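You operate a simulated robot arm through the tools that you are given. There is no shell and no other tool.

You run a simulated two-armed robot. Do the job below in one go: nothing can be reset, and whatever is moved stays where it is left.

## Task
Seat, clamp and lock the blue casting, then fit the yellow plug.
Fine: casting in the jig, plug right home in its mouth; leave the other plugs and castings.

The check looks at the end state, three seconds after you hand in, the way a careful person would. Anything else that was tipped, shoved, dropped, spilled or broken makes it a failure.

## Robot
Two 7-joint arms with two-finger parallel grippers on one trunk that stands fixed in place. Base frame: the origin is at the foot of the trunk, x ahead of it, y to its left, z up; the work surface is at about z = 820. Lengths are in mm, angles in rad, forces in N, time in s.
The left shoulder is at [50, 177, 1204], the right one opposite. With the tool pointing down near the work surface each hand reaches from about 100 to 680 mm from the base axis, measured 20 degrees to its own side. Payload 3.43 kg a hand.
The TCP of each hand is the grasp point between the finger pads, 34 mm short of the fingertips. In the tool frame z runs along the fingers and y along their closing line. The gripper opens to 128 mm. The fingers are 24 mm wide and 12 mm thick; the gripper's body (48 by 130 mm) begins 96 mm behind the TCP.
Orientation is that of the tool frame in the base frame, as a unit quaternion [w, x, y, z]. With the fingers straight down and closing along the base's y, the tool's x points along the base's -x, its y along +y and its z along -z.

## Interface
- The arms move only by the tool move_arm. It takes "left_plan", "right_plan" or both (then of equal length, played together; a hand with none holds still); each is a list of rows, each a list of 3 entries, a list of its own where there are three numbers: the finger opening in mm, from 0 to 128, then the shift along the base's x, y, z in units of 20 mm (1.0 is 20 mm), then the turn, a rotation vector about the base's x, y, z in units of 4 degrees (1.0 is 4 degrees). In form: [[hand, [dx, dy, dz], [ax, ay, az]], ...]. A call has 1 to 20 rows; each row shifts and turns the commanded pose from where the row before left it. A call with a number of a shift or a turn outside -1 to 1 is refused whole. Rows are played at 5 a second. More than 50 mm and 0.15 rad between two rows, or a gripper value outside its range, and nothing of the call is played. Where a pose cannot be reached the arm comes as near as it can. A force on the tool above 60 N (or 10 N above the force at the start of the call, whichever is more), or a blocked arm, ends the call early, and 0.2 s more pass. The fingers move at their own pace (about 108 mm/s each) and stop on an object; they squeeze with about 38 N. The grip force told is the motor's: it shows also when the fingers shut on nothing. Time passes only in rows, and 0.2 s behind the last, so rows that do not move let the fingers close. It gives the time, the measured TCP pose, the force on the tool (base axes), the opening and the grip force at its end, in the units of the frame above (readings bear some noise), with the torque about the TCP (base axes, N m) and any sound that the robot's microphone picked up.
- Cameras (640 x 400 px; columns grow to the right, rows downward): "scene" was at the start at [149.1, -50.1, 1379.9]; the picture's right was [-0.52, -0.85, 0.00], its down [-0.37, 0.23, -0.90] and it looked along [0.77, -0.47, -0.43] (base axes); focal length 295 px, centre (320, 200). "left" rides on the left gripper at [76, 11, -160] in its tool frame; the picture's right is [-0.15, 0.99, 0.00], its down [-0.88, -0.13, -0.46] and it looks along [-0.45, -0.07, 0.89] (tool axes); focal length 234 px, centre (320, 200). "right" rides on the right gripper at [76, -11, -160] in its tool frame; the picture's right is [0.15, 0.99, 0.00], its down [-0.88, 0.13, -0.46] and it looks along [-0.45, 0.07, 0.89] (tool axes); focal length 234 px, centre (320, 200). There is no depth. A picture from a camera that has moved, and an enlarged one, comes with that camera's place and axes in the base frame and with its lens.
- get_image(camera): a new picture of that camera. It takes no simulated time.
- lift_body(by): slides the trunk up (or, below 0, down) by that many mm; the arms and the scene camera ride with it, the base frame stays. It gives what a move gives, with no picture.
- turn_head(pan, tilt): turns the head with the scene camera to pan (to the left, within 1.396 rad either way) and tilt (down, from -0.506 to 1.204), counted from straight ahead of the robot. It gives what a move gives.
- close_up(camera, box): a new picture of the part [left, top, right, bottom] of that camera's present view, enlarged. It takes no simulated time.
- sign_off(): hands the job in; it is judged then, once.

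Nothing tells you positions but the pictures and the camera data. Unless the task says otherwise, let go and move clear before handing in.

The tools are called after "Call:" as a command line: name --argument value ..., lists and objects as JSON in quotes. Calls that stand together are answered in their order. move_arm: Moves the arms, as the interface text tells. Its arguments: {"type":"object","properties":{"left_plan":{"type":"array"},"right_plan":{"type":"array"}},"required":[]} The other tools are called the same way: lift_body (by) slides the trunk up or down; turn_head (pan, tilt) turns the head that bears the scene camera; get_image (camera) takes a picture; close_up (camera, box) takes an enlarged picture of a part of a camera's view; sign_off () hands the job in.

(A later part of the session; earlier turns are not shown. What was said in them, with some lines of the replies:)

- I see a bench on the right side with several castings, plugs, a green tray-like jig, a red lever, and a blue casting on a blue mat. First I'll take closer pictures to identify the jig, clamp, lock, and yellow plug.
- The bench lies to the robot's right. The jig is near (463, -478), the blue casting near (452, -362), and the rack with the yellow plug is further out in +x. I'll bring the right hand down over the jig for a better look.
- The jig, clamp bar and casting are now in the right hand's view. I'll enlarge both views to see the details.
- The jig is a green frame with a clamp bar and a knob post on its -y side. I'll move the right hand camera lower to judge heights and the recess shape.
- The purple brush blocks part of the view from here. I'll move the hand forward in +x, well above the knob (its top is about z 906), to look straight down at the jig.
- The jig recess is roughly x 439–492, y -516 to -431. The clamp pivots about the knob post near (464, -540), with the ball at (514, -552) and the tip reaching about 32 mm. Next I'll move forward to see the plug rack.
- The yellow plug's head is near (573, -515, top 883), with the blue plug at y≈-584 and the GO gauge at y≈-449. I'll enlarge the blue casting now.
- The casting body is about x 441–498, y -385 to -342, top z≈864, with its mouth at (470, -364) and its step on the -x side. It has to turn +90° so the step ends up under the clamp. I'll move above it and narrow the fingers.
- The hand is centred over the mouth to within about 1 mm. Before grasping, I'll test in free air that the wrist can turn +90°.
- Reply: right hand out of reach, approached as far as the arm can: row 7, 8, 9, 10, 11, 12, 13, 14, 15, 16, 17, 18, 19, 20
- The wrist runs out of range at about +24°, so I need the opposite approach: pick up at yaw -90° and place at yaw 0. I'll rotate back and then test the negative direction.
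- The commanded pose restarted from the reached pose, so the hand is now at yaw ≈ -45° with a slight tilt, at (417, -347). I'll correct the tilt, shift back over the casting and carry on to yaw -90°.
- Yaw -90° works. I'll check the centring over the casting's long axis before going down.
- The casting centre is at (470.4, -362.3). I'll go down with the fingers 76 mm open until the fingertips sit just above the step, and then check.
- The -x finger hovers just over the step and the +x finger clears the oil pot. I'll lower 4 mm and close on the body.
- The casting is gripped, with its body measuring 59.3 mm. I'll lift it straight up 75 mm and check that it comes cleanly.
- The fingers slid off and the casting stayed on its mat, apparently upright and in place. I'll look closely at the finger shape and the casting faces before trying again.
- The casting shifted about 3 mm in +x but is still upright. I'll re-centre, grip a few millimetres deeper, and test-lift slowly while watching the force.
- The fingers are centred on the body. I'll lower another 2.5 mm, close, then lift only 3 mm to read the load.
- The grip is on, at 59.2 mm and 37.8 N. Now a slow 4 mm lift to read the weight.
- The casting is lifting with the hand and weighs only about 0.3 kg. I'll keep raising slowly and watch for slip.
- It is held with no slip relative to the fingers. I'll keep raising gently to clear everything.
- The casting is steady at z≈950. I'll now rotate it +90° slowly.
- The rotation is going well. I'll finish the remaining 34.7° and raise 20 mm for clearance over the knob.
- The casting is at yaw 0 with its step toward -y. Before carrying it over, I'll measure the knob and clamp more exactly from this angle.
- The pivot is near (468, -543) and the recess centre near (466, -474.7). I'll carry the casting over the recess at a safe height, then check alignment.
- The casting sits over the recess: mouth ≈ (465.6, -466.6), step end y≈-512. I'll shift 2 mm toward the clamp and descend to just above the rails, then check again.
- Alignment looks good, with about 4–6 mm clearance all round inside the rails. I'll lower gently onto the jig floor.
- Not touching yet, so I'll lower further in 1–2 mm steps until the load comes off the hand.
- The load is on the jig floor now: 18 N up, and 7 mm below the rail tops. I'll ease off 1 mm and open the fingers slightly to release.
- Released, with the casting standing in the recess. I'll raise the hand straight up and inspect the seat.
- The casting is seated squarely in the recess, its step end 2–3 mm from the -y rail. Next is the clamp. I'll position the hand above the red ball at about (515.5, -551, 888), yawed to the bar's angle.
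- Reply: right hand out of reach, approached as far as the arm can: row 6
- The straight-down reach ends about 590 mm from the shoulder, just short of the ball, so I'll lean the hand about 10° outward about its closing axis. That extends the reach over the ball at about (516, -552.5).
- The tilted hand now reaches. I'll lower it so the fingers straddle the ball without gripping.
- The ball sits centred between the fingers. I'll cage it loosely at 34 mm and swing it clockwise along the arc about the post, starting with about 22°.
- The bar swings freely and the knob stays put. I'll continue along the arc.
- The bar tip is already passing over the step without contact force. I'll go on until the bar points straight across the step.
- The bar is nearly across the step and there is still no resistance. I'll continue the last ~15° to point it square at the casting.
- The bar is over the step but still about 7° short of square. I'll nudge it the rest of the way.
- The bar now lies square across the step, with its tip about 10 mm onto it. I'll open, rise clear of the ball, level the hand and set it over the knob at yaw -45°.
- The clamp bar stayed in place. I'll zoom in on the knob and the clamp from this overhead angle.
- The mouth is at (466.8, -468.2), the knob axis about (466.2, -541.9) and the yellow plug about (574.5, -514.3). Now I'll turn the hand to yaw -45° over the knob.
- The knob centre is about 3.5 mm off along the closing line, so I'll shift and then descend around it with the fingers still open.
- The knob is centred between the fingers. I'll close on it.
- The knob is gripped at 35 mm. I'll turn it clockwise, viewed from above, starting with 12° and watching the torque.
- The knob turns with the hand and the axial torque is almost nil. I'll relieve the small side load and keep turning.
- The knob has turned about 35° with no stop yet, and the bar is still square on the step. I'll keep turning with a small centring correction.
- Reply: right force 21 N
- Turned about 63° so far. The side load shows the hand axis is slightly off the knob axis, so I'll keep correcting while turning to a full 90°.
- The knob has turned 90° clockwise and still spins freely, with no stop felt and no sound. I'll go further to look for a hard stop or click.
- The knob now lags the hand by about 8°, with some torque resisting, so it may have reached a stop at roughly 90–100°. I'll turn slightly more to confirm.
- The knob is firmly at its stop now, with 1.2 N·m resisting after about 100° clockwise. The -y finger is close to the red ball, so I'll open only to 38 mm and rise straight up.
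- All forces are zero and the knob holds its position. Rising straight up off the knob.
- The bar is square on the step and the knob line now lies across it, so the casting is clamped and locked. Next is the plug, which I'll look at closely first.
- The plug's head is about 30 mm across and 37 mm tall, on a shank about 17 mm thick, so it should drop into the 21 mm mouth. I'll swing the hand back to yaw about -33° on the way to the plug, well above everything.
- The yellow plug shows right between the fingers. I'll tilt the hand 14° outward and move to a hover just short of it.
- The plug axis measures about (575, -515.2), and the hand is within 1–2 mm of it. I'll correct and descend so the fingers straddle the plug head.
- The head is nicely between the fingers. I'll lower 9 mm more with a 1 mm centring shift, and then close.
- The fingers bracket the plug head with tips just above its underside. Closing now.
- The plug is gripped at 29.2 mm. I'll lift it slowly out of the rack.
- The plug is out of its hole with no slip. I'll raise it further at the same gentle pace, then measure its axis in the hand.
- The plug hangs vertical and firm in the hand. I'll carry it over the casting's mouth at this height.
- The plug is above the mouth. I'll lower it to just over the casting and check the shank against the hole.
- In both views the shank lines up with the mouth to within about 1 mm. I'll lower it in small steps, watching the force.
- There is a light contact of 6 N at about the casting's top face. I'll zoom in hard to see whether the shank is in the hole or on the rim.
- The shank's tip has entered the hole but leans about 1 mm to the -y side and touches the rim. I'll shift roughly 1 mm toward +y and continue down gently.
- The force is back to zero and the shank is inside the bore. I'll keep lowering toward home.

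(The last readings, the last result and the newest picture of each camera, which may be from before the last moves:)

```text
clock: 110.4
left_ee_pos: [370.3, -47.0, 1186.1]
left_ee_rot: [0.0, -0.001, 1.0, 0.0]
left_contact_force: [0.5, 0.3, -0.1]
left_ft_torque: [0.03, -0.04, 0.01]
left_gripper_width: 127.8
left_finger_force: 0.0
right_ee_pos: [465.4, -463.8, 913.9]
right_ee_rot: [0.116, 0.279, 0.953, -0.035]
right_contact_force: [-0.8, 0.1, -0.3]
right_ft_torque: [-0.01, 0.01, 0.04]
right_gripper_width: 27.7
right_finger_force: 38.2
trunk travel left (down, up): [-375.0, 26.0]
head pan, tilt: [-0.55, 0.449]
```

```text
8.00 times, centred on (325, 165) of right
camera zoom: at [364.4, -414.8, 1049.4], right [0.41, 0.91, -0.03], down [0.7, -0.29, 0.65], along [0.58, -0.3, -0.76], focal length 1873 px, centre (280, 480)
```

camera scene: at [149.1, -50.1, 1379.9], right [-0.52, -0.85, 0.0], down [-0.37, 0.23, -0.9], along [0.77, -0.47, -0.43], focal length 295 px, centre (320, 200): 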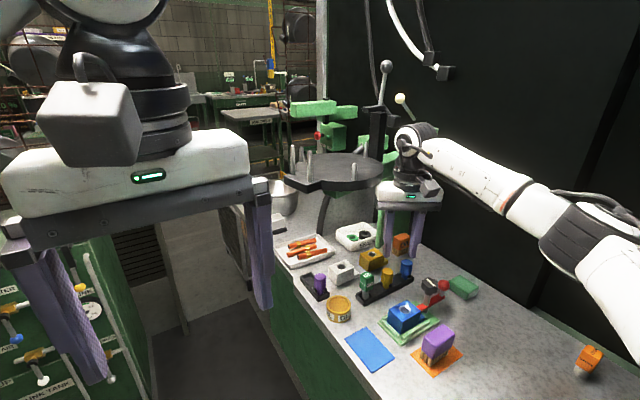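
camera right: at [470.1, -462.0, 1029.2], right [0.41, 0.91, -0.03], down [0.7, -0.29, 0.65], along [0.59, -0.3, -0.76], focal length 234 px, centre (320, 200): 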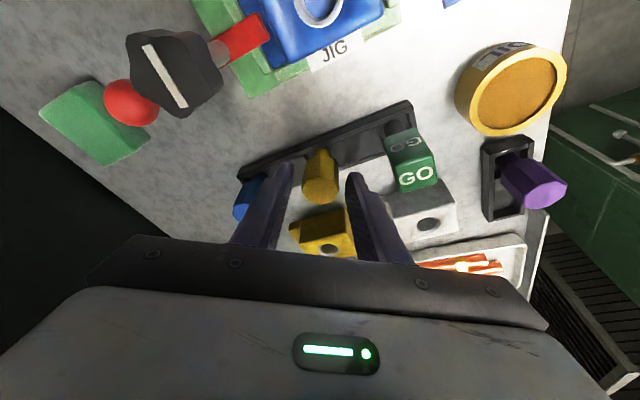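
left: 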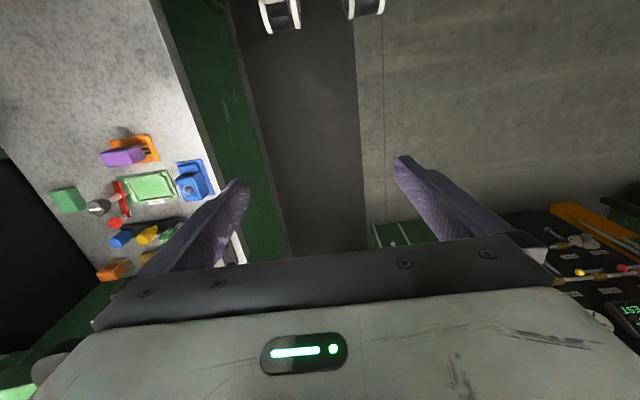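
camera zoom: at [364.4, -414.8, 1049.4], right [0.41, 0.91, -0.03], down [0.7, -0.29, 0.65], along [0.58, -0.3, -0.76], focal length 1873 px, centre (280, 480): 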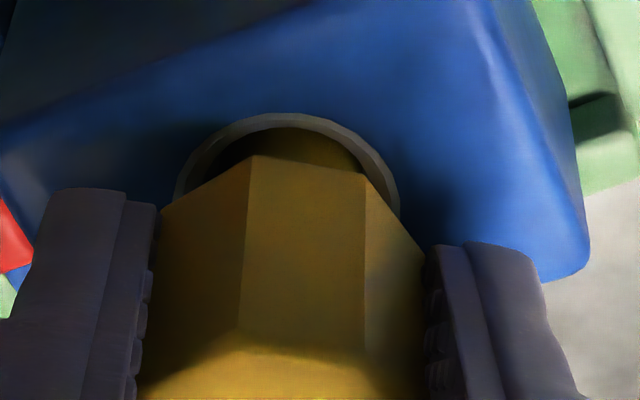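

It's going in freely with a few millimetres left. Continuing down in small steps until the head seats.

Call:
move_arm --right_plan '[[20, [0, 0, -0.1], [0, 0, 0]], [20, [0, 0, -0.08], [0, 0, 0]], [20, [0, 0, -0.07], [0, 0, 0]], [20, [0, 0, -0.05], [0, 0, 0]], [20, [0, 0, 0], [0, 0, 0]]]'

Call:
close_up --camera "scene" --box '[398, 295, 428, 320]'

Call:
close_up --camera "right" --box '[295, 140, 355, 190]'

```text
clock: 111.6
left_ee_pos: [370.0, -46.9, 1187.0]
left_ee_rot: [0.0, -0.001, 1.0, 0.0]
left_contact_force: [-0.3, 0.8, -0.2]
left_ft_torque: [-0.02, 0.01, -0.02]
left_gripper_width: 128.0
left_finger_force: 0.0
right_ee_pos: [464.5, -465.5, 907.3]
right_ee_rot: [0.116, 0.279, 0.953, -0.033]
right_contact_force: [-0.3, -0.4, -2.4]
right_ft_torque: [0.03, 0.05, 0.02]
right_gripper_width: 28.0
right_finger_force: 38.1
trunk travel left (down, up): [-375.0, 26.0]
head pan, tilt: [-0.55, 0.449]
```

```text
16.00 times, centred on (413, 308) of scene
camera zoom: at [149.3, -50.2, 1379.8], right [-0.52, -0.85, 0.0], down [-0.37, 0.23, -0.9], along [0.77, -0.47, -0.43], focal length 4723 px, centre (-1168, -1520)
```

zoom: 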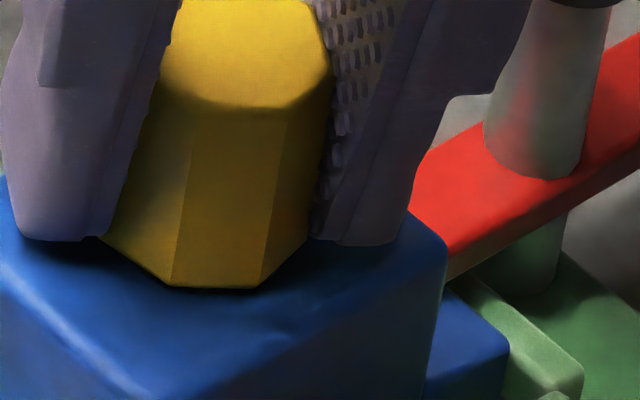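

```text
8.00 times, centred on (325, 165) of right
camera zoom: at [364.1, -415.0, 1043.1], right [0.41, 0.91, -0.03], down [0.7, -0.29, 0.65], along [0.58, -0.29, -0.76], focal length 1873 px, centre (280, 480)
```

zoom: 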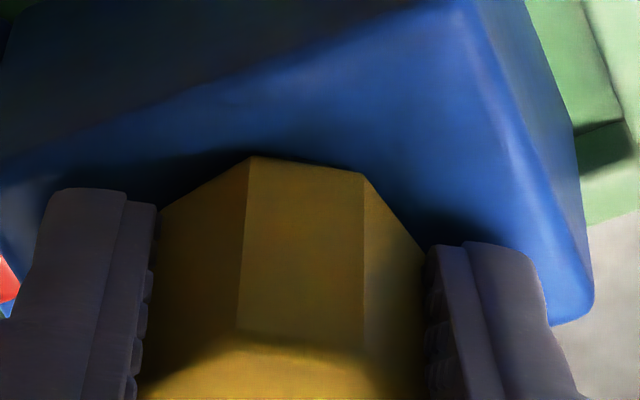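

The head is almost down on the casting face. I'll take the last small steps until contact force shows.

Call:
move_arm --right_plan '[[20, [0, 0, -0.04], [0, 0, 0]], [20, [0, 0, -0.03], [0, 0, 0]], [20, [0, 0, 0], [0, 0, 0]]]'

Call:
close_up --camera "scene" --box '[398, 295, 428, 320]'

```text
clock: 112.4
left_ee_pos: [369.9, -48.6, 1186.2]
left_ee_rot: [0.0, 0.0, 1.0, 0.0]
left_contact_force: [0.1, -0.3, -1.2]
left_ft_torque: [0.0, -0.06, 0.02]
left_gripper_width: 128.0
left_finger_force: 0.1
right_ee_pos: [464.1, -465.5, 906.1]
right_ee_rot: [0.117, 0.279, 0.953, -0.033]
right_contact_force: [1.0, 0.4, -2.5]
right_ft_torque: [0.03, 0.01, -0.01]
right_gripper_width: 27.7
right_finger_force: 38.4
trunk travel left (down, up): [-375.0, 26.0]
head pan, tilt: [-0.55, 0.449]
```

```text
16.00 times, centred on (413, 308) of scene
camera zoom: at [149.3, -50.3, 1379.8], right [-0.52, -0.85, 0.0], down [-0.37, 0.23, -0.9], along [0.77, -0.47, -0.43], focal length 4723 px, centre (-1168, -1520)
```

zoom: 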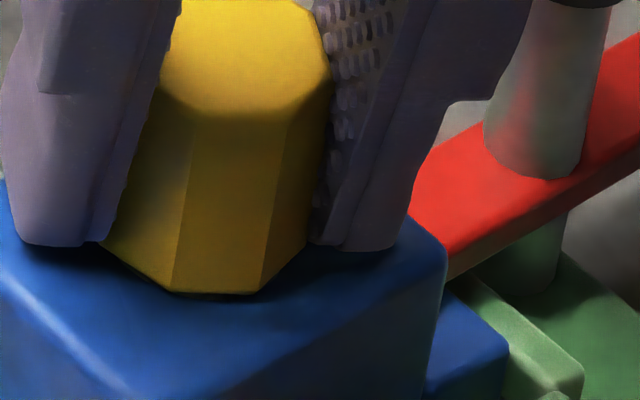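

No contact load yet, so I'll continue down.

Call:
move_arm --right_plan '[[20, [0, 0, -0.05], [0, 0, 0]], [20, [0, 0, -0.05], [0, 0, 0]], [20, [0, 0, 0], [0, 0, 0]]]'

Call:
close_up --camera "scene" --box '[398, 295, 428, 320]'

```text
clock: 113.2
left_ee_pos: [367.6, -46.6, 1188.0]
left_ee_rot: [0.001, -0.001, 1.0, 0.0]
left_contact_force: [0.4, -0.5, -0.2]
left_ft_torque: [0.01, 0.03, 0.03]
left_gripper_width: 128.0
left_finger_force: 0.0
right_ee_pos: [465.2, -465.8, 906.0]
right_ee_rot: [0.118, 0.28, 0.952, -0.034]
right_contact_force: [-3.3, -1.7, 8.1]
right_ft_torque: [-0.07, 0.14, 0.02]
right_gripper_width: 27.7
right_finger_force: 38.3
trunk travel left (down, up): [-375.0, 26.0]
head pan, tilt: [-0.55, 0.449]
```

```text
16.00 times, centred on (413, 308) of scene
camera zoom: at [148.1, -49.5, 1380.2], right [-0.52, -0.85, 0.0], down [-0.37, 0.23, -0.9], along [0.77, -0.47, -0.43], focal length 4723 px, centre (-1168, -1520)
```

zoom: 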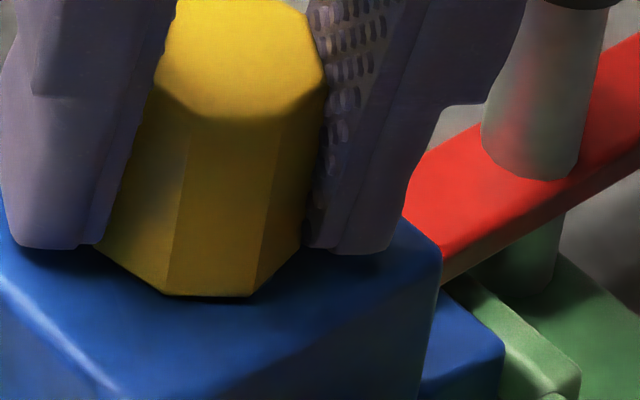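

Contact now, 8 N up, with the head against the casting face. I'll press about 1 mm more to make sure it is home.

Call:
move_arm --right_plan '[[20, [0, 0, -0.06], [0, 0, 0]], [20, [0, 0, 0], [0, 0, 0]]]'

Call:
close_up --camera "scene" --box '[398, 295, 428, 320]'

Call:
close_up --camera "right" --box '[260, 110, 380, 220]'

```text
clock: 113.8
left_ee_pos: [368.4, -45.2, 1187.9]
left_ee_rot: [0.002, -0.001, 1.0, 0.0]
left_contact_force: [-0.1, -0.3, 1.1]
left_ft_torque: [0.0, -0.01, 0.02]
left_gripper_width: 127.9
left_finger_force: 0.0
right_ee_pos: [464.7, -464.4, 905.9]
right_ee_rot: [0.119, 0.281, 0.952, -0.035]
right_contact_force: [-3.3, -3.5, 18.0]
right_ft_torque: [-0.11, 0.25, -0.02]
right_gripper_width: 27.6
right_finger_force: 38.1
trunk travel left (down, up): [-375.0, 26.0]
head pan, tilt: [-0.55, 0.449]
```

```text
16.00 times, centred on (413, 308) of scene
camera zoom: at [147.3, -48.9, 1380.4], right [-0.52, -0.85, 0.0], down [-0.37, 0.23, -0.9], along [0.77, -0.47, -0.43], focal length 4723 px, centre (-1168, -1520)
```

zoom: 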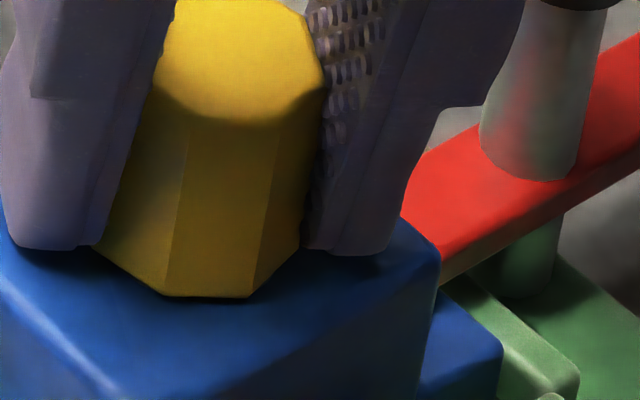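

```text
3.64 times, centred on (320, 165) of right
camera zoom: at [363.4, -414.0, 1040.9], right [0.42, 0.91, -0.03], down [0.69, -0.29, 0.66], along [0.59, -0.3, -0.75], focal length 852 px, centre (320, 327)
```

zoom: 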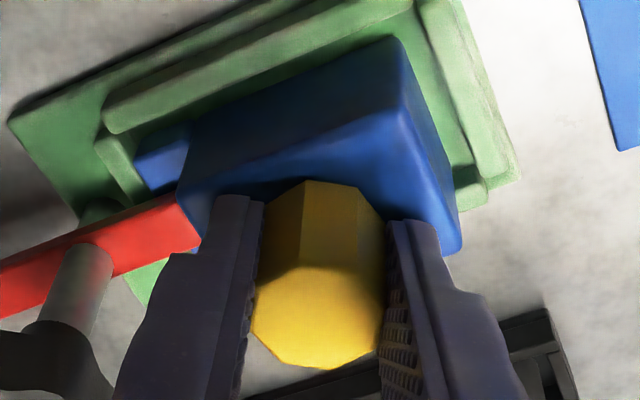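

It is home: 18 N and no further travel. I'll ease the push off and open the fingers a little.

Call:
move_arm --right_plan '[[20, [0, 0, 0.08], [0, 0, 0]], [34, [0, 0, 0.02], [0, 0, 0]], [42, [0, 0, 0], [0, 0, 0]], [42, [0, 0, 0], [0, 0, 0]]]'

Call:
close_up --camera "scene" --box '[390, 280, 440, 325]'

Call:
close_up --camera "right" --box '[260, 110, 380, 220]'

```text
clock: 114.8
left_ee_pos: [369.1, -45.2, 1186.8]
left_ee_rot: [0.0, -0.001, 1.0, -0.001]
left_contact_force: [0.0, 0.4, -0.2]
left_ft_torque: [-0.01, 0.0, -0.01]
left_gripper_width: 127.8
left_finger_force: 0.0
right_ee_pos: [464.5, -464.3, 905.2]
right_ee_rot: [0.117, 0.279, 0.953, -0.033]
right_contact_force: [2.2, 4.7, 10.5]
right_ft_torque: [-0.01, 0.07, -0.03]
right_gripper_width: 39.1
right_finger_force: 0.1
trunk travel left (down, up): [-375.0, 26.0]
head pan, tilt: [-0.55, 0.449]
```

```text
8.89 times, centred on (415, 302) of scene
camera zoom: at [148.4, -48.6, 1380.0], right [-0.52, -0.85, 0.0], down [-0.37, 0.23, -0.9], along [0.77, -0.47, -0.43], focal length 2624 px, centre (-524, -711)
```

zoom: 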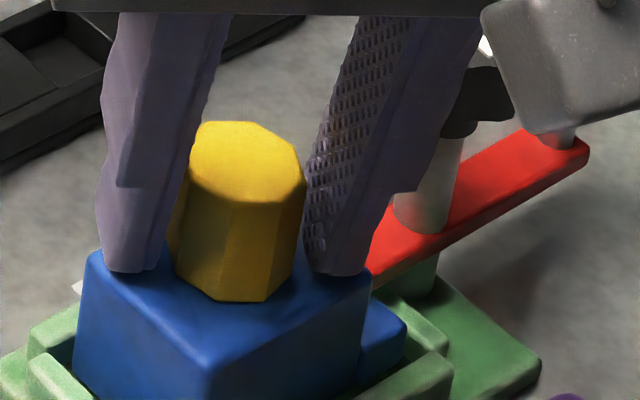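

```text
3.64 times, centred on (320, 165) of right
camera zoom: at [364.2, -413.4, 1041.6], right [0.41, 0.91, -0.03], down [0.7, -0.29, 0.66], along [0.59, -0.3, -0.75], focal length 852 px, centre (320, 327)
```

zoom: 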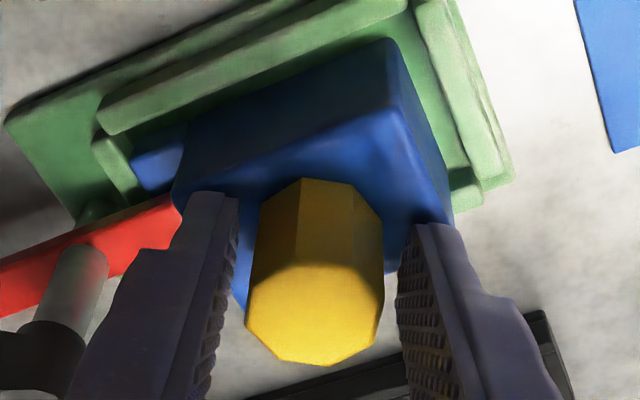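

The fingers are open, but their tips are resting on the casting top (10 N), so some of that push may have come from them. I'll rise clear, then check and press the plug from above.

Call:
move_arm --right_plan '[[42, [0, 0, 0.15], [0, 0, 0]], [44, [0, 0, 0.2], [0, 0, 0]], [44, [0, 0, 0.4], [0, 0, 0]], [44, [0, 0, 0.7], [0, 0, 0]], [44, [0, 0, 1], [0, 0, 0]], [44, [0, 0, 0.7], [0, 0, 0]], [44, [0, 0, 0], [0, 0, 0]]]'

Call:
close_up --camera "scene" --box '[390, 280, 440, 325]'

Call:
close_up --camera "right" --box '[250, 60, 390, 200]'

Call:
close_up --camera "left" --box '[90, 140, 180, 220]'

```text
clock: 116.4
left_ee_pos: [370.0, -47.6, 1186.2]
left_ee_rot: [0.0, -0.001, 1.0, 0.0]
left_contact_force: [0.2, 0.0, 0.8]
left_ft_torque: [-0.01, 0.0, -0.02]
left_gripper_width: 127.9
left_finger_force: 0.0
right_ee_pos: [464.7, -464.3, 967.8]
right_ee_rot: [0.116, 0.279, 0.953, -0.034]
right_contact_force: [-0.6, 0.6, 0.1]
right_ft_torque: [0.03, -0.03, 0.03]
right_gripper_width: 44.2
right_finger_force: 0.1
trunk travel left (down, up): [-375.0, 26.0]
head pan, tilt: [-0.55, 0.449]
```

```text
8.89 times, centred on (415, 302) of scene
camera zoom: at [149.1, -50.1, 1379.9], right [-0.52, -0.85, 0.0], down [-0.37, 0.23, -0.9], along [0.77, -0.47, -0.43], focal length 2624 px, centre (-524, -711)
```

zoom: 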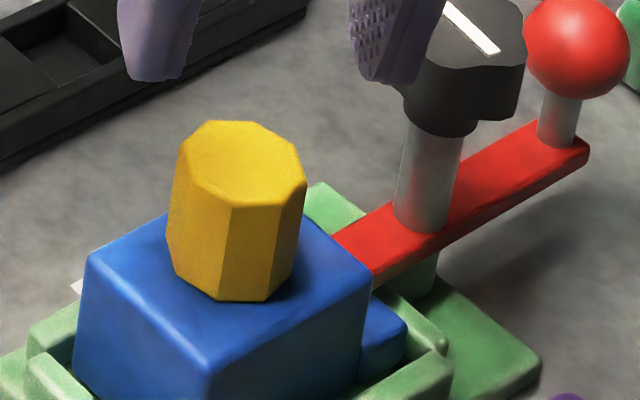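

```text
2.86 times, centred on (320, 130) of right
camera zoom: at [363.5, -414.9, 1103.5], right [0.41, 0.91, -0.03], down [0.7, -0.29, 0.65], along [0.58, -0.3, -0.76], focal length 669 px, centre (320, 400)
```

zoom: 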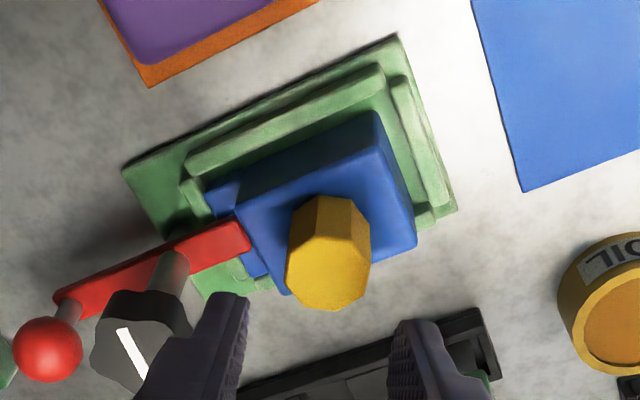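

```text
5.00 times, centred on (135, 180) of left
camera zoom: at [294.0, -35.1, 1347.6], right [0.14, 0.99, 0.0], down [0.88, -0.13, 0.46], along [0.45, -0.07, -0.89], focal length 1171 px, centre (1245, 300)
```

zoom: 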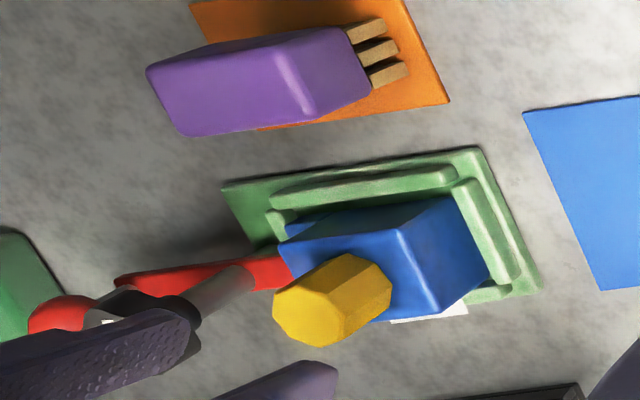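

The plug stands upright with its head against the casting. To be certain it is right home, I'll level the hand, close the fingers and press lightly on top.

Call:
move_arm --right_plan '[[30, [0, 0, 0.1], [0.2694, 0.4212, 0]], [10, [0, 0, 0.1], [0.2694, 0.4212, 0]], [0, [0, 0, 0], [0.2694, 0.4212, 0]], [0, [0.03, -0.05, 0], [0.2694, 0.4212, 0]], [0, [0.03, -0.05, 0], [0.2694, 0.4212, 0]], [0, [0.03, -0.05, 0], [0.2694, 0.4212, 0]], [0, [0.03, -0.04, 0], [0.2694, 0.4212, 0]], [0, [0, 0, 0], [0, 0, 0]]]'

Call:
close_up --camera "right" --box '[250, 100, 390, 220]'

Call:
close_up --camera "scene" --box '[380, 260, 440, 325]'

```text
clock: 118.2
left_ee_pos: [369.7, -46.8, 1187.0]
left_ee_rot: [0.0, -0.002, 1.0, -0.001]
left_contact_force: [-0.2, -0.4, 0.7]
left_ft_torque: [-0.03, 0.02, 0.02]
left_gripper_width: 127.8
left_finger_force: 0.1
right_ee_pos: [467.0, -468.1, 972.3]
right_ee_rot: [-0.001, 0.282, 0.96, 0.002]
right_contact_force: [0.3, 0.9, -0.1]
right_ft_torque: [-0.01, -0.01, -0.02]
right_gripper_width: 0.0
right_finger_force: 32.8
trunk travel left (down, up): [-375.0, 26.0]
head pan, tilt: [-0.55, 0.449]
```

```text
3.33 times, centred on (320, 160) of right
camera zoom: at [397.2, -437.9, 1130.8], right [0.41, 0.91, 0.0], down [0.81, -0.37, 0.45], along [0.42, -0.19, -0.89], focal length 781 px, centre (320, 333)
```

zoom: 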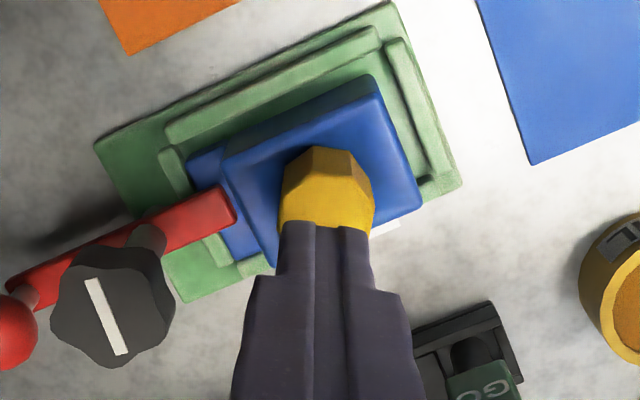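

```text
6.15 times, centred on (410, 292) of scene
camera zoom: at [149.1, -50.1, 1379.9], right [-0.52, -0.85, 0.0], down [-0.37, 0.23, -0.9], along [0.77, -0.47, -0.43], focal length 1816 px, centre (-234, -369)
```

zoom: 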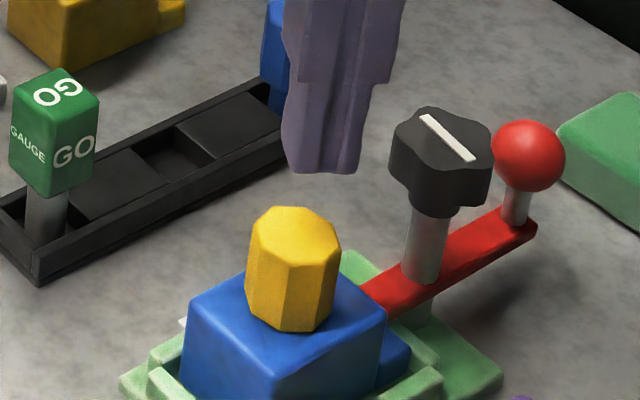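

The closed fingertips are centred over the plug. I'll descend to just above its top, then press in small steps.

Call:
move_arm --right_plan '[[0, [0, 0, -0.5], [0, 0, 0]], [0, [0, 0, -0.5], [0, 0, 0]], [0, [0, 0, -0.2], [0, 0, 0]], [0, [0, 0, -0.1], [0, 0, 0]], [0, [0, 0, 0], [0, 0, 0]]]'

Call:
close_up --camera "scene" --box '[390, 275, 440, 325]'

```text
clock: 119.4
left_ee_pos: [370.2, -47.5, 1187.3]
left_ee_rot: [0.0, -0.001, 1.0, 0.0]
left_contact_force: [0.1, -0.3, 0.4]
left_ft_torque: [0.0, -0.01, -0.02]
left_gripper_width: 127.8
left_finger_force: 0.0
right_ee_pos: [466.4, -468.8, 946.0]
right_ee_rot: [-0.001, 0.282, 0.959, 0.0]
right_contact_force: [-0.9, -0.6, -0.9]
right_ft_torque: [0.0, 0.03, 0.03]
right_gripper_width: 0.1
right_finger_force: 33.2
trunk travel left (down, up): [-375.0, 26.0]
head pan, tilt: [-0.55, 0.449]
```

```text
8.00 times, centred on (415, 300) of scene
camera zoom: at [149.1, -50.1, 1379.9], right [-0.52, -0.85, 0.0], down [-0.37, 0.23, -0.9], along [0.77, -0.47, -0.43], focal length 2361 px, centre (-440, -600)
```

zoom: 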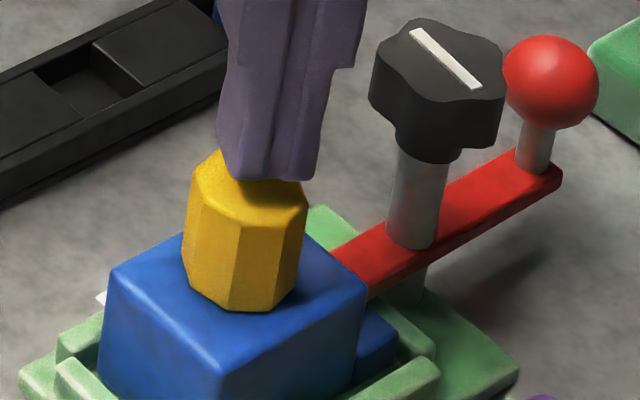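

Call:
move_arm --right_plan '[[0, [0, 0, -0.1], [0, 0, 0]], [0, [0, 0, -0.1], [0, 0, 0]], [0, [0, 0, -0.08], [0, 0, 0]], [0, [0, 0, 0], [0, 0, 0]]]'

Call:
close_up --camera "scene" --box '[390, 275, 440, 325]'

```text
clock: 120.4
left_ee_pos: [370.0, -46.4, 1185.9]
left_ee_rot: [0.0, 0.0, 1.0, 0.0]
left_contact_force: [0.3, -0.2, -0.1]
left_ft_torque: [0.01, 0.01, 0.02]
left_gripper_width: 128.0
left_finger_force: 0.1
right_ee_pos: [467.2, -468.6, 940.6]
right_ee_rot: [0.0, 0.282, 0.959, 0.001]
right_contact_force: [-0.4, -0.5, -0.7]
right_ft_torque: [-0.01, -0.01, 0.02]
right_gripper_width: 0.1
right_finger_force: 33.2
trunk travel left (down, up): [-375.0, 26.0]
head pan, tilt: [-0.55, 0.449]
```

```text
8.00 times, centred on (415, 300) of scene
camera zoom: at [149.1, -50.1, 1379.9], right [-0.52, -0.85, 0.0], down [-0.37, 0.23, -0.9], along [0.77, -0.47, -0.43], focal length 2361 px, centre (-440, -600)
```

zoom: 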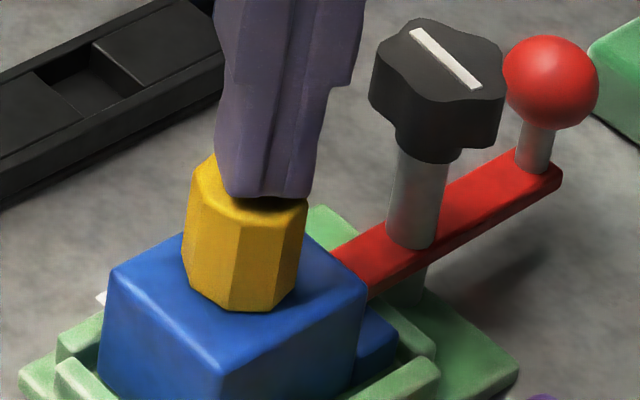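

No contact yet and the fingertips are right at the plug's top face. I'll press a little further.

Call:
move_arm --right_plan '[[0, [0, 0, -0.06], [0, 0, 0]], [0, [0, 0, -0.06], [0, 0, 0]], [0, [0, 0, -0.05], [0, 0, 0]], [0, [0, 0, 0], [0, 0, 0]]]'

Call:
close_up --camera "scene" --box '[390, 275, 440, 325]'

```text
clock: 121.4
left_ee_pos: [369.9, -46.7, 1187.4]
left_ee_rot: [0.0, -0.001, 1.0, -0.001]
left_contact_force: [0.7, -0.2, -0.7]
left_ft_torque: [-0.05, -0.02, -0.04]
left_gripper_width: 128.0
left_finger_force: 0.1
right_ee_pos: [466.9, -468.5, 937.4]
right_ee_rot: [0.002, 0.281, 0.96, 0.0]
right_contact_force: [0.2, 0.9, 6.6]
right_ft_torque: [0.05, 0.03, -0.01]
right_gripper_width: 0.1
right_finger_force: 33.1
trunk travel left (down, up): [-375.0, 26.0]
head pan, tilt: [-0.55, 0.449]
```

```text
8.00 times, centred on (415, 300) of scene
camera zoom: at [148.6, -49.5, 1380.1], right [-0.52, -0.85, 0.0], down [-0.37, 0.23, -0.9], along [0.77, -0.47, -0.43], focal length 2361 px, centre (-440, -600)
```

zoom: 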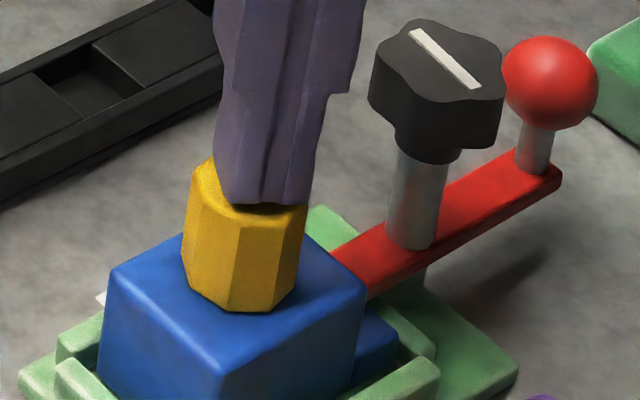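

Contact, 6.6 N at the top. I'll press to a firm but modest load to confirm there is no travel left.

Call:
move_arm --right_plan '[[0, [0, 0, -0.06], [0, 0, 0]], [0, [0, 0, -0.06], [0, 0, 0]], [0, [0, 0, 0], [0, 0, 0]]]'

Call:
close_up --camera "scene" --box '[390, 275, 440, 325]'

```text
clock: 122.2
left_ee_pos: [367.6, -47.3, 1187.9]
left_ee_rot: [0.001, -0.001, 1.0, 0.0]
left_contact_force: [0.9, 0.2, -0.2]
left_ft_torque: [-0.02, -0.03, 0.02]
left_gripper_width: 128.1
left_finger_force: 0.0
right_ee_pos: [466.9, -466.8, 937.4]
right_ee_rot: [0.002, 0.283, 0.959, 0.001]
right_contact_force: [2.2, -3.6, 21.8]
right_ft_torque: [-0.15, -0.11, -0.01]
right_gripper_width: 0.1
right_finger_force: 33.5
trunk travel left (down, up): [-375.0, 26.0]
head pan, tilt: [-0.55, 0.449]
```

```text
8.00 times, centred on (415, 300) of scene
camera zoom: at [147.5, -48.6, 1380.4], right [-0.52, -0.85, 0.0], down [-0.37, 0.23, -0.9], along [0.77, -0.47, -0.43], focal length 2361 px, centre (-440, -600)
```

zoom: 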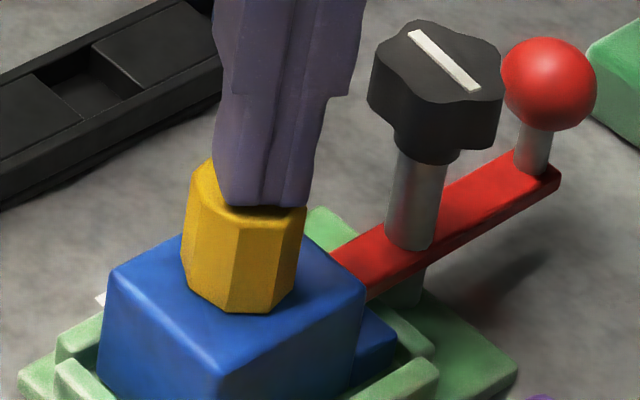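

Solid at 22 N with no movement, so the plug is home. I'll rise off and look closely at the seat line.

Call:
move_arm --right_plan '[[0, [0, 0, 0.1], [0, 0, 0]], [0, [0, 0, 0.4], [0, 0, 0]], [0, [0, 0, 0.9], [0, 0, 0]], [0, [0, 0, 1], [0, 0, 0]], [0, [0, 0, 1], [0, 0, 0]], [0, [0, 0, 1], [0, 0, 0]], [0, [-0.5, 0.5, 1], [0, 0, 0]], [0, [-0.8, 0.8, 1], [0, 0, 0]], [0, [-0.8, 0.8, 1], [0, 0, 0]], [0, [-0.8, 0.8, 1], [0, 0, 0]], [0, [-0.8, 0.8, 0], [0, 0, 0]], [0, [0, 0, 0], [0, 0, 0]]]'

Call:
close_up --camera "scene" --box '[390, 280, 440, 325]'

Call:
close_up --camera "left" --box '[80, 130, 190, 230]'

Call:
get_image --camera "right"

Call:
get_image --camera "scene"

```text
clock: 124.8
left_ee_pos: [369.3, -47.4, 1186.1]
left_ee_rot: [0.0, -0.001, 1.0, 0.0]
left_contact_force: [0.2, 0.0, -0.2]
left_ft_torque: [0.02, 0.02, -0.02]
left_gripper_width: 127.7
left_finger_force: 0.0
right_ee_pos: [393.5, -393.5, 1101.8]
right_ee_rot: [-0.001, 0.282, 0.959, 0.002]
right_contact_force: [0.2, 0.7, 0.5]
right_ft_torque: [0.0, -0.02, 0.01]
right_gripper_width: 0.0
right_finger_force: 32.9
trunk travel left (down, up): [-375.0, 26.0]
head pan, tilt: [-0.55, 0.449]
```

```text
8.89 times, centred on (415, 302) of scene
camera zoom: at [149.1, -50.1, 1379.9], right [-0.52, -0.85, 0.0], down [-0.37, 0.23, -0.9], along [0.77, -0.47, -0.43], focal length 2624 px, centre (-524, -711)
```

zoom: 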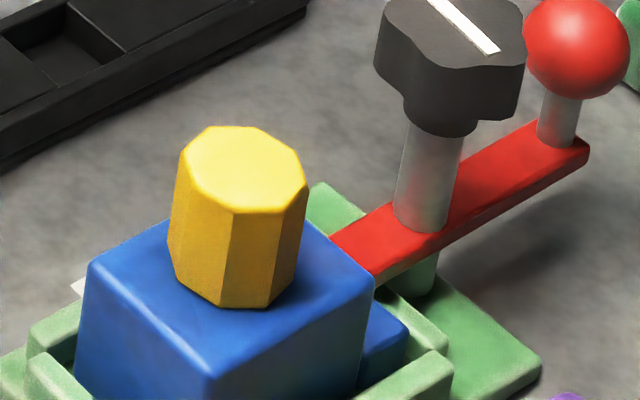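

```text
4.00 times, centred on (135, 180) of left
camera zoom: at [294.0, -35.1, 1347.6], right [0.14, 0.99, 0.0], down [0.88, -0.13, 0.46], along [0.45, -0.07, -0.89], focal length 937 px, centre (1060, 280)
```

zoom: 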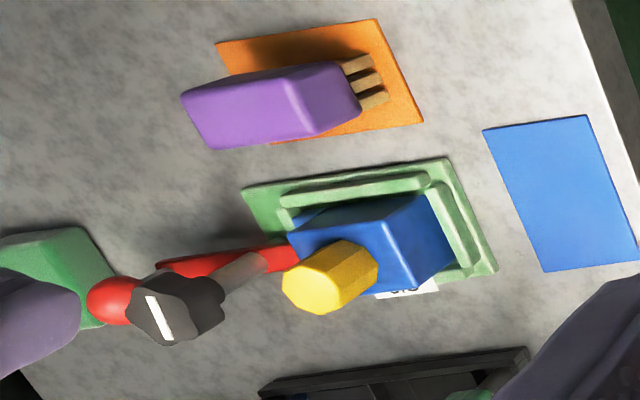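

```text
taken
camera right: at [322.6, -362.8, 1261.6], right [0.41, 0.91, 0.0], down [0.81, -0.37, 0.46], along [0.42, -0.19, -0.89], focal length 234 px, centre (320, 200)
```

right: 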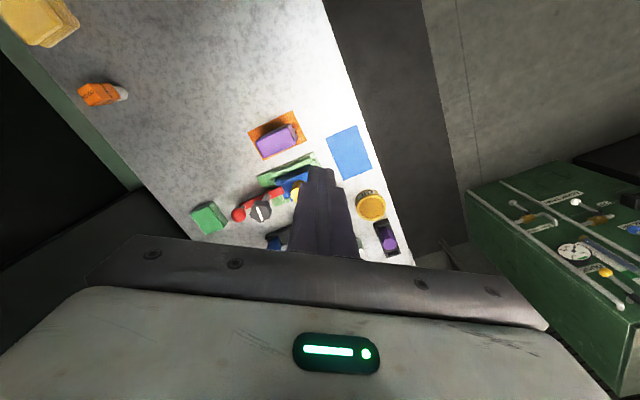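

```text
taken
camera scene: at [149.1, -50.1, 1379.9], right [-0.52, -0.85, 0.0], down [-0.37, 0.23, -0.9], along [0.77, -0.47, -0.43], focal length 295 px, centre (320, 200)
```

scene: 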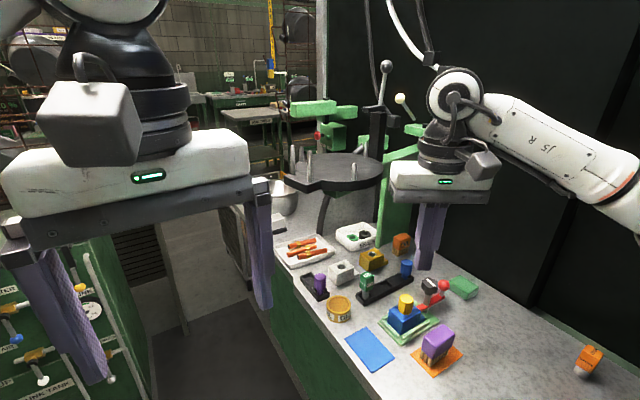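

Pressing took the plug down its last couple of millimetres. I'll park the right arm near its starting place and do a final close inspection.

Call:
move_arm --right_plan '[[20, [-0.8, 0.5, 1], [0, 0, 0]], [40, [-0.8, 0.5, 1], [0, 0, 0]], [60, [-0.8, 0.5, 1], [0, 0, 0]], [80, [-0.8, 0.5, 1], [0, 0, 0]], [100, [-0.8, 0.5, 1], [0, 0, 0]], [120, [-0.8, 0.5, 1], [0, 0, 0]], [128, [0, 0, 0], [0, 0, 0]]]'

Call:
close_up --camera "scene" --box '[395, 285, 435, 325]'

Call:
close_up --camera "scene" --box '[270, 210, 490, 380]'

Call:
close_up --camera "right" --box '[200, 130, 380, 260]'

Call:
close_up --camera "left" --box '[50, 120, 210, 250]'

```text
clock: 126.4
left_ee_pos: [369.7, -46.8, 1186.4]
left_ee_rot: [0.0, -0.001, 1.0, 0.0]
left_contact_force: [-0.5, -1.1, 0.1]
left_ft_torque: [-0.01, 0.02, 0.02]
left_gripper_width: 128.0
left_finger_force: 0.1
right_ee_pos: [297.4, -334.3, 1222.2]
right_ee_rot: [0.0, 0.282, 0.96, 0.001]
right_contact_force: [-0.6, 0.6, 0.3]
right_ft_torque: [-0.01, 0.02, 0.04]
right_gripper_width: 128.1
right_finger_force: 0.1
trunk travel left (down, up): [-375.0, 26.0]
head pan, tilt: [-0.55, 0.449]
```

```text
10.00 times, centred on (415, 305) of scene
camera zoom: at [149.3, -50.3, 1379.8], right [-0.52, -0.85, 0.0], down [-0.37, 0.23, -0.9], along [0.77, -0.47, -0.43], focal length 2952 px, centre (-630, -850)
```

zoom: 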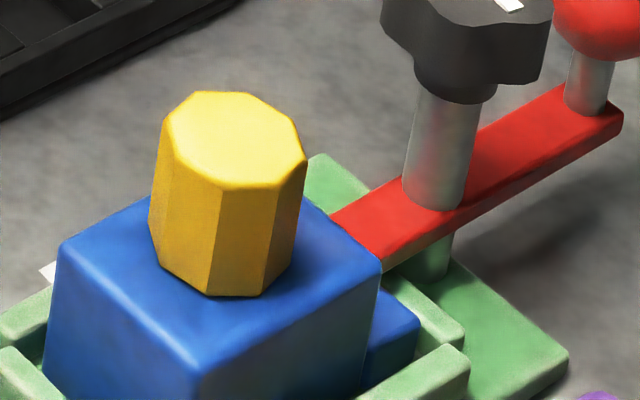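

```text
2.35 times, centred on (380, 295) of scene
camera zoom: at [149.3, -50.3, 1379.8], right [-0.52, -0.85, 0.0], down [-0.37, 0.23, -0.9], along [0.77, -0.47, -0.43], focal length 694 px, centre (179, -24)
```

zoom: 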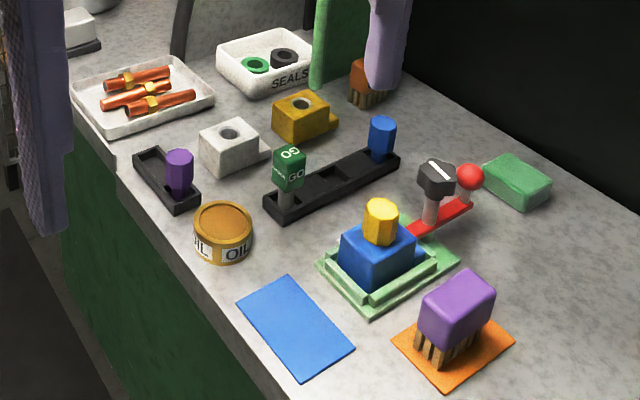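

```text
3.08 times, centred on (290, 195) of right
camera zoom: at [228.4, -304.3, 1381.5], right [0.41, 0.91, 0.0], down [0.81, -0.37, 0.45], along [0.41, -0.19, -0.89], focal length 720 px, centre (412, 215)
```

zoom: 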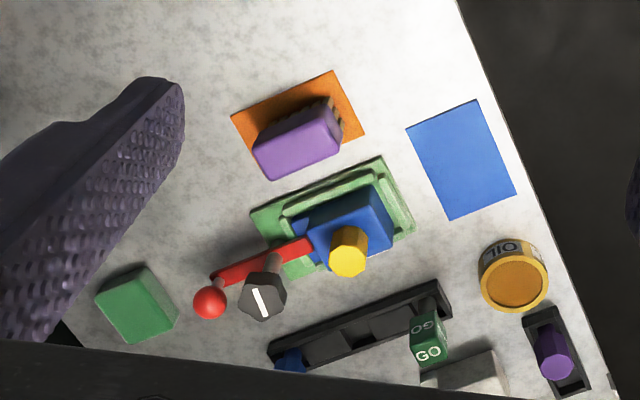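

```text
3.08 times, centred on (130, 185) of left
camera zoom: at [294.2, -35.4, 1347.5], right [0.14, 0.99, 0.0], down [0.88, -0.13, 0.46], along [0.45, -0.07, -0.89], focal length 720 px, centre (905, 246)
```

zoom: 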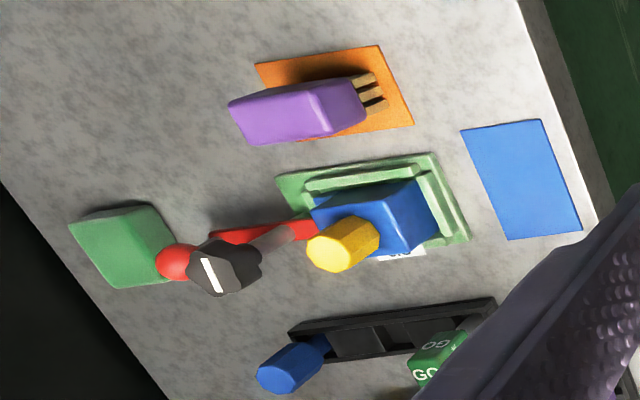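

The blue casting sits square in the jig with the clamp bar across its step. The knob is turned clockwise to its stop, and the yellow plug's head is down on the casting face. The other plugs, castings and bench items look undisturbed and both hands are clear, so I'm handing in.

Call:
sign_off

```text
The job is handed in.
```

The blue casting is seated in the jig, clamped and locked, and the yellow plug is fitted in its mouth. I've handed the job in, and no verdict came back.

- **Casting:** it stands square in the recess with its step toward the clamp. My first grip slipped and slid it about 3 mm on its mat; it stayed upright, and the second lift held.
- **Clamp:** the red bar lies straight across the step, overlapping it by about 10 mm.
- **Lock:** I turned the knob about 100° clockwise until it hit a firm stop. There was no click, and I didn't try moving the bar afterwards, so the lock rests on that stop.
- **Plug:** the head is down on the casting face. A final press on top took it down about 2 mm, and it then held at 22 N with no further movement.

In the last pictures the other plugs, castings and bench items look as they were, and both hands are clear of the bench.
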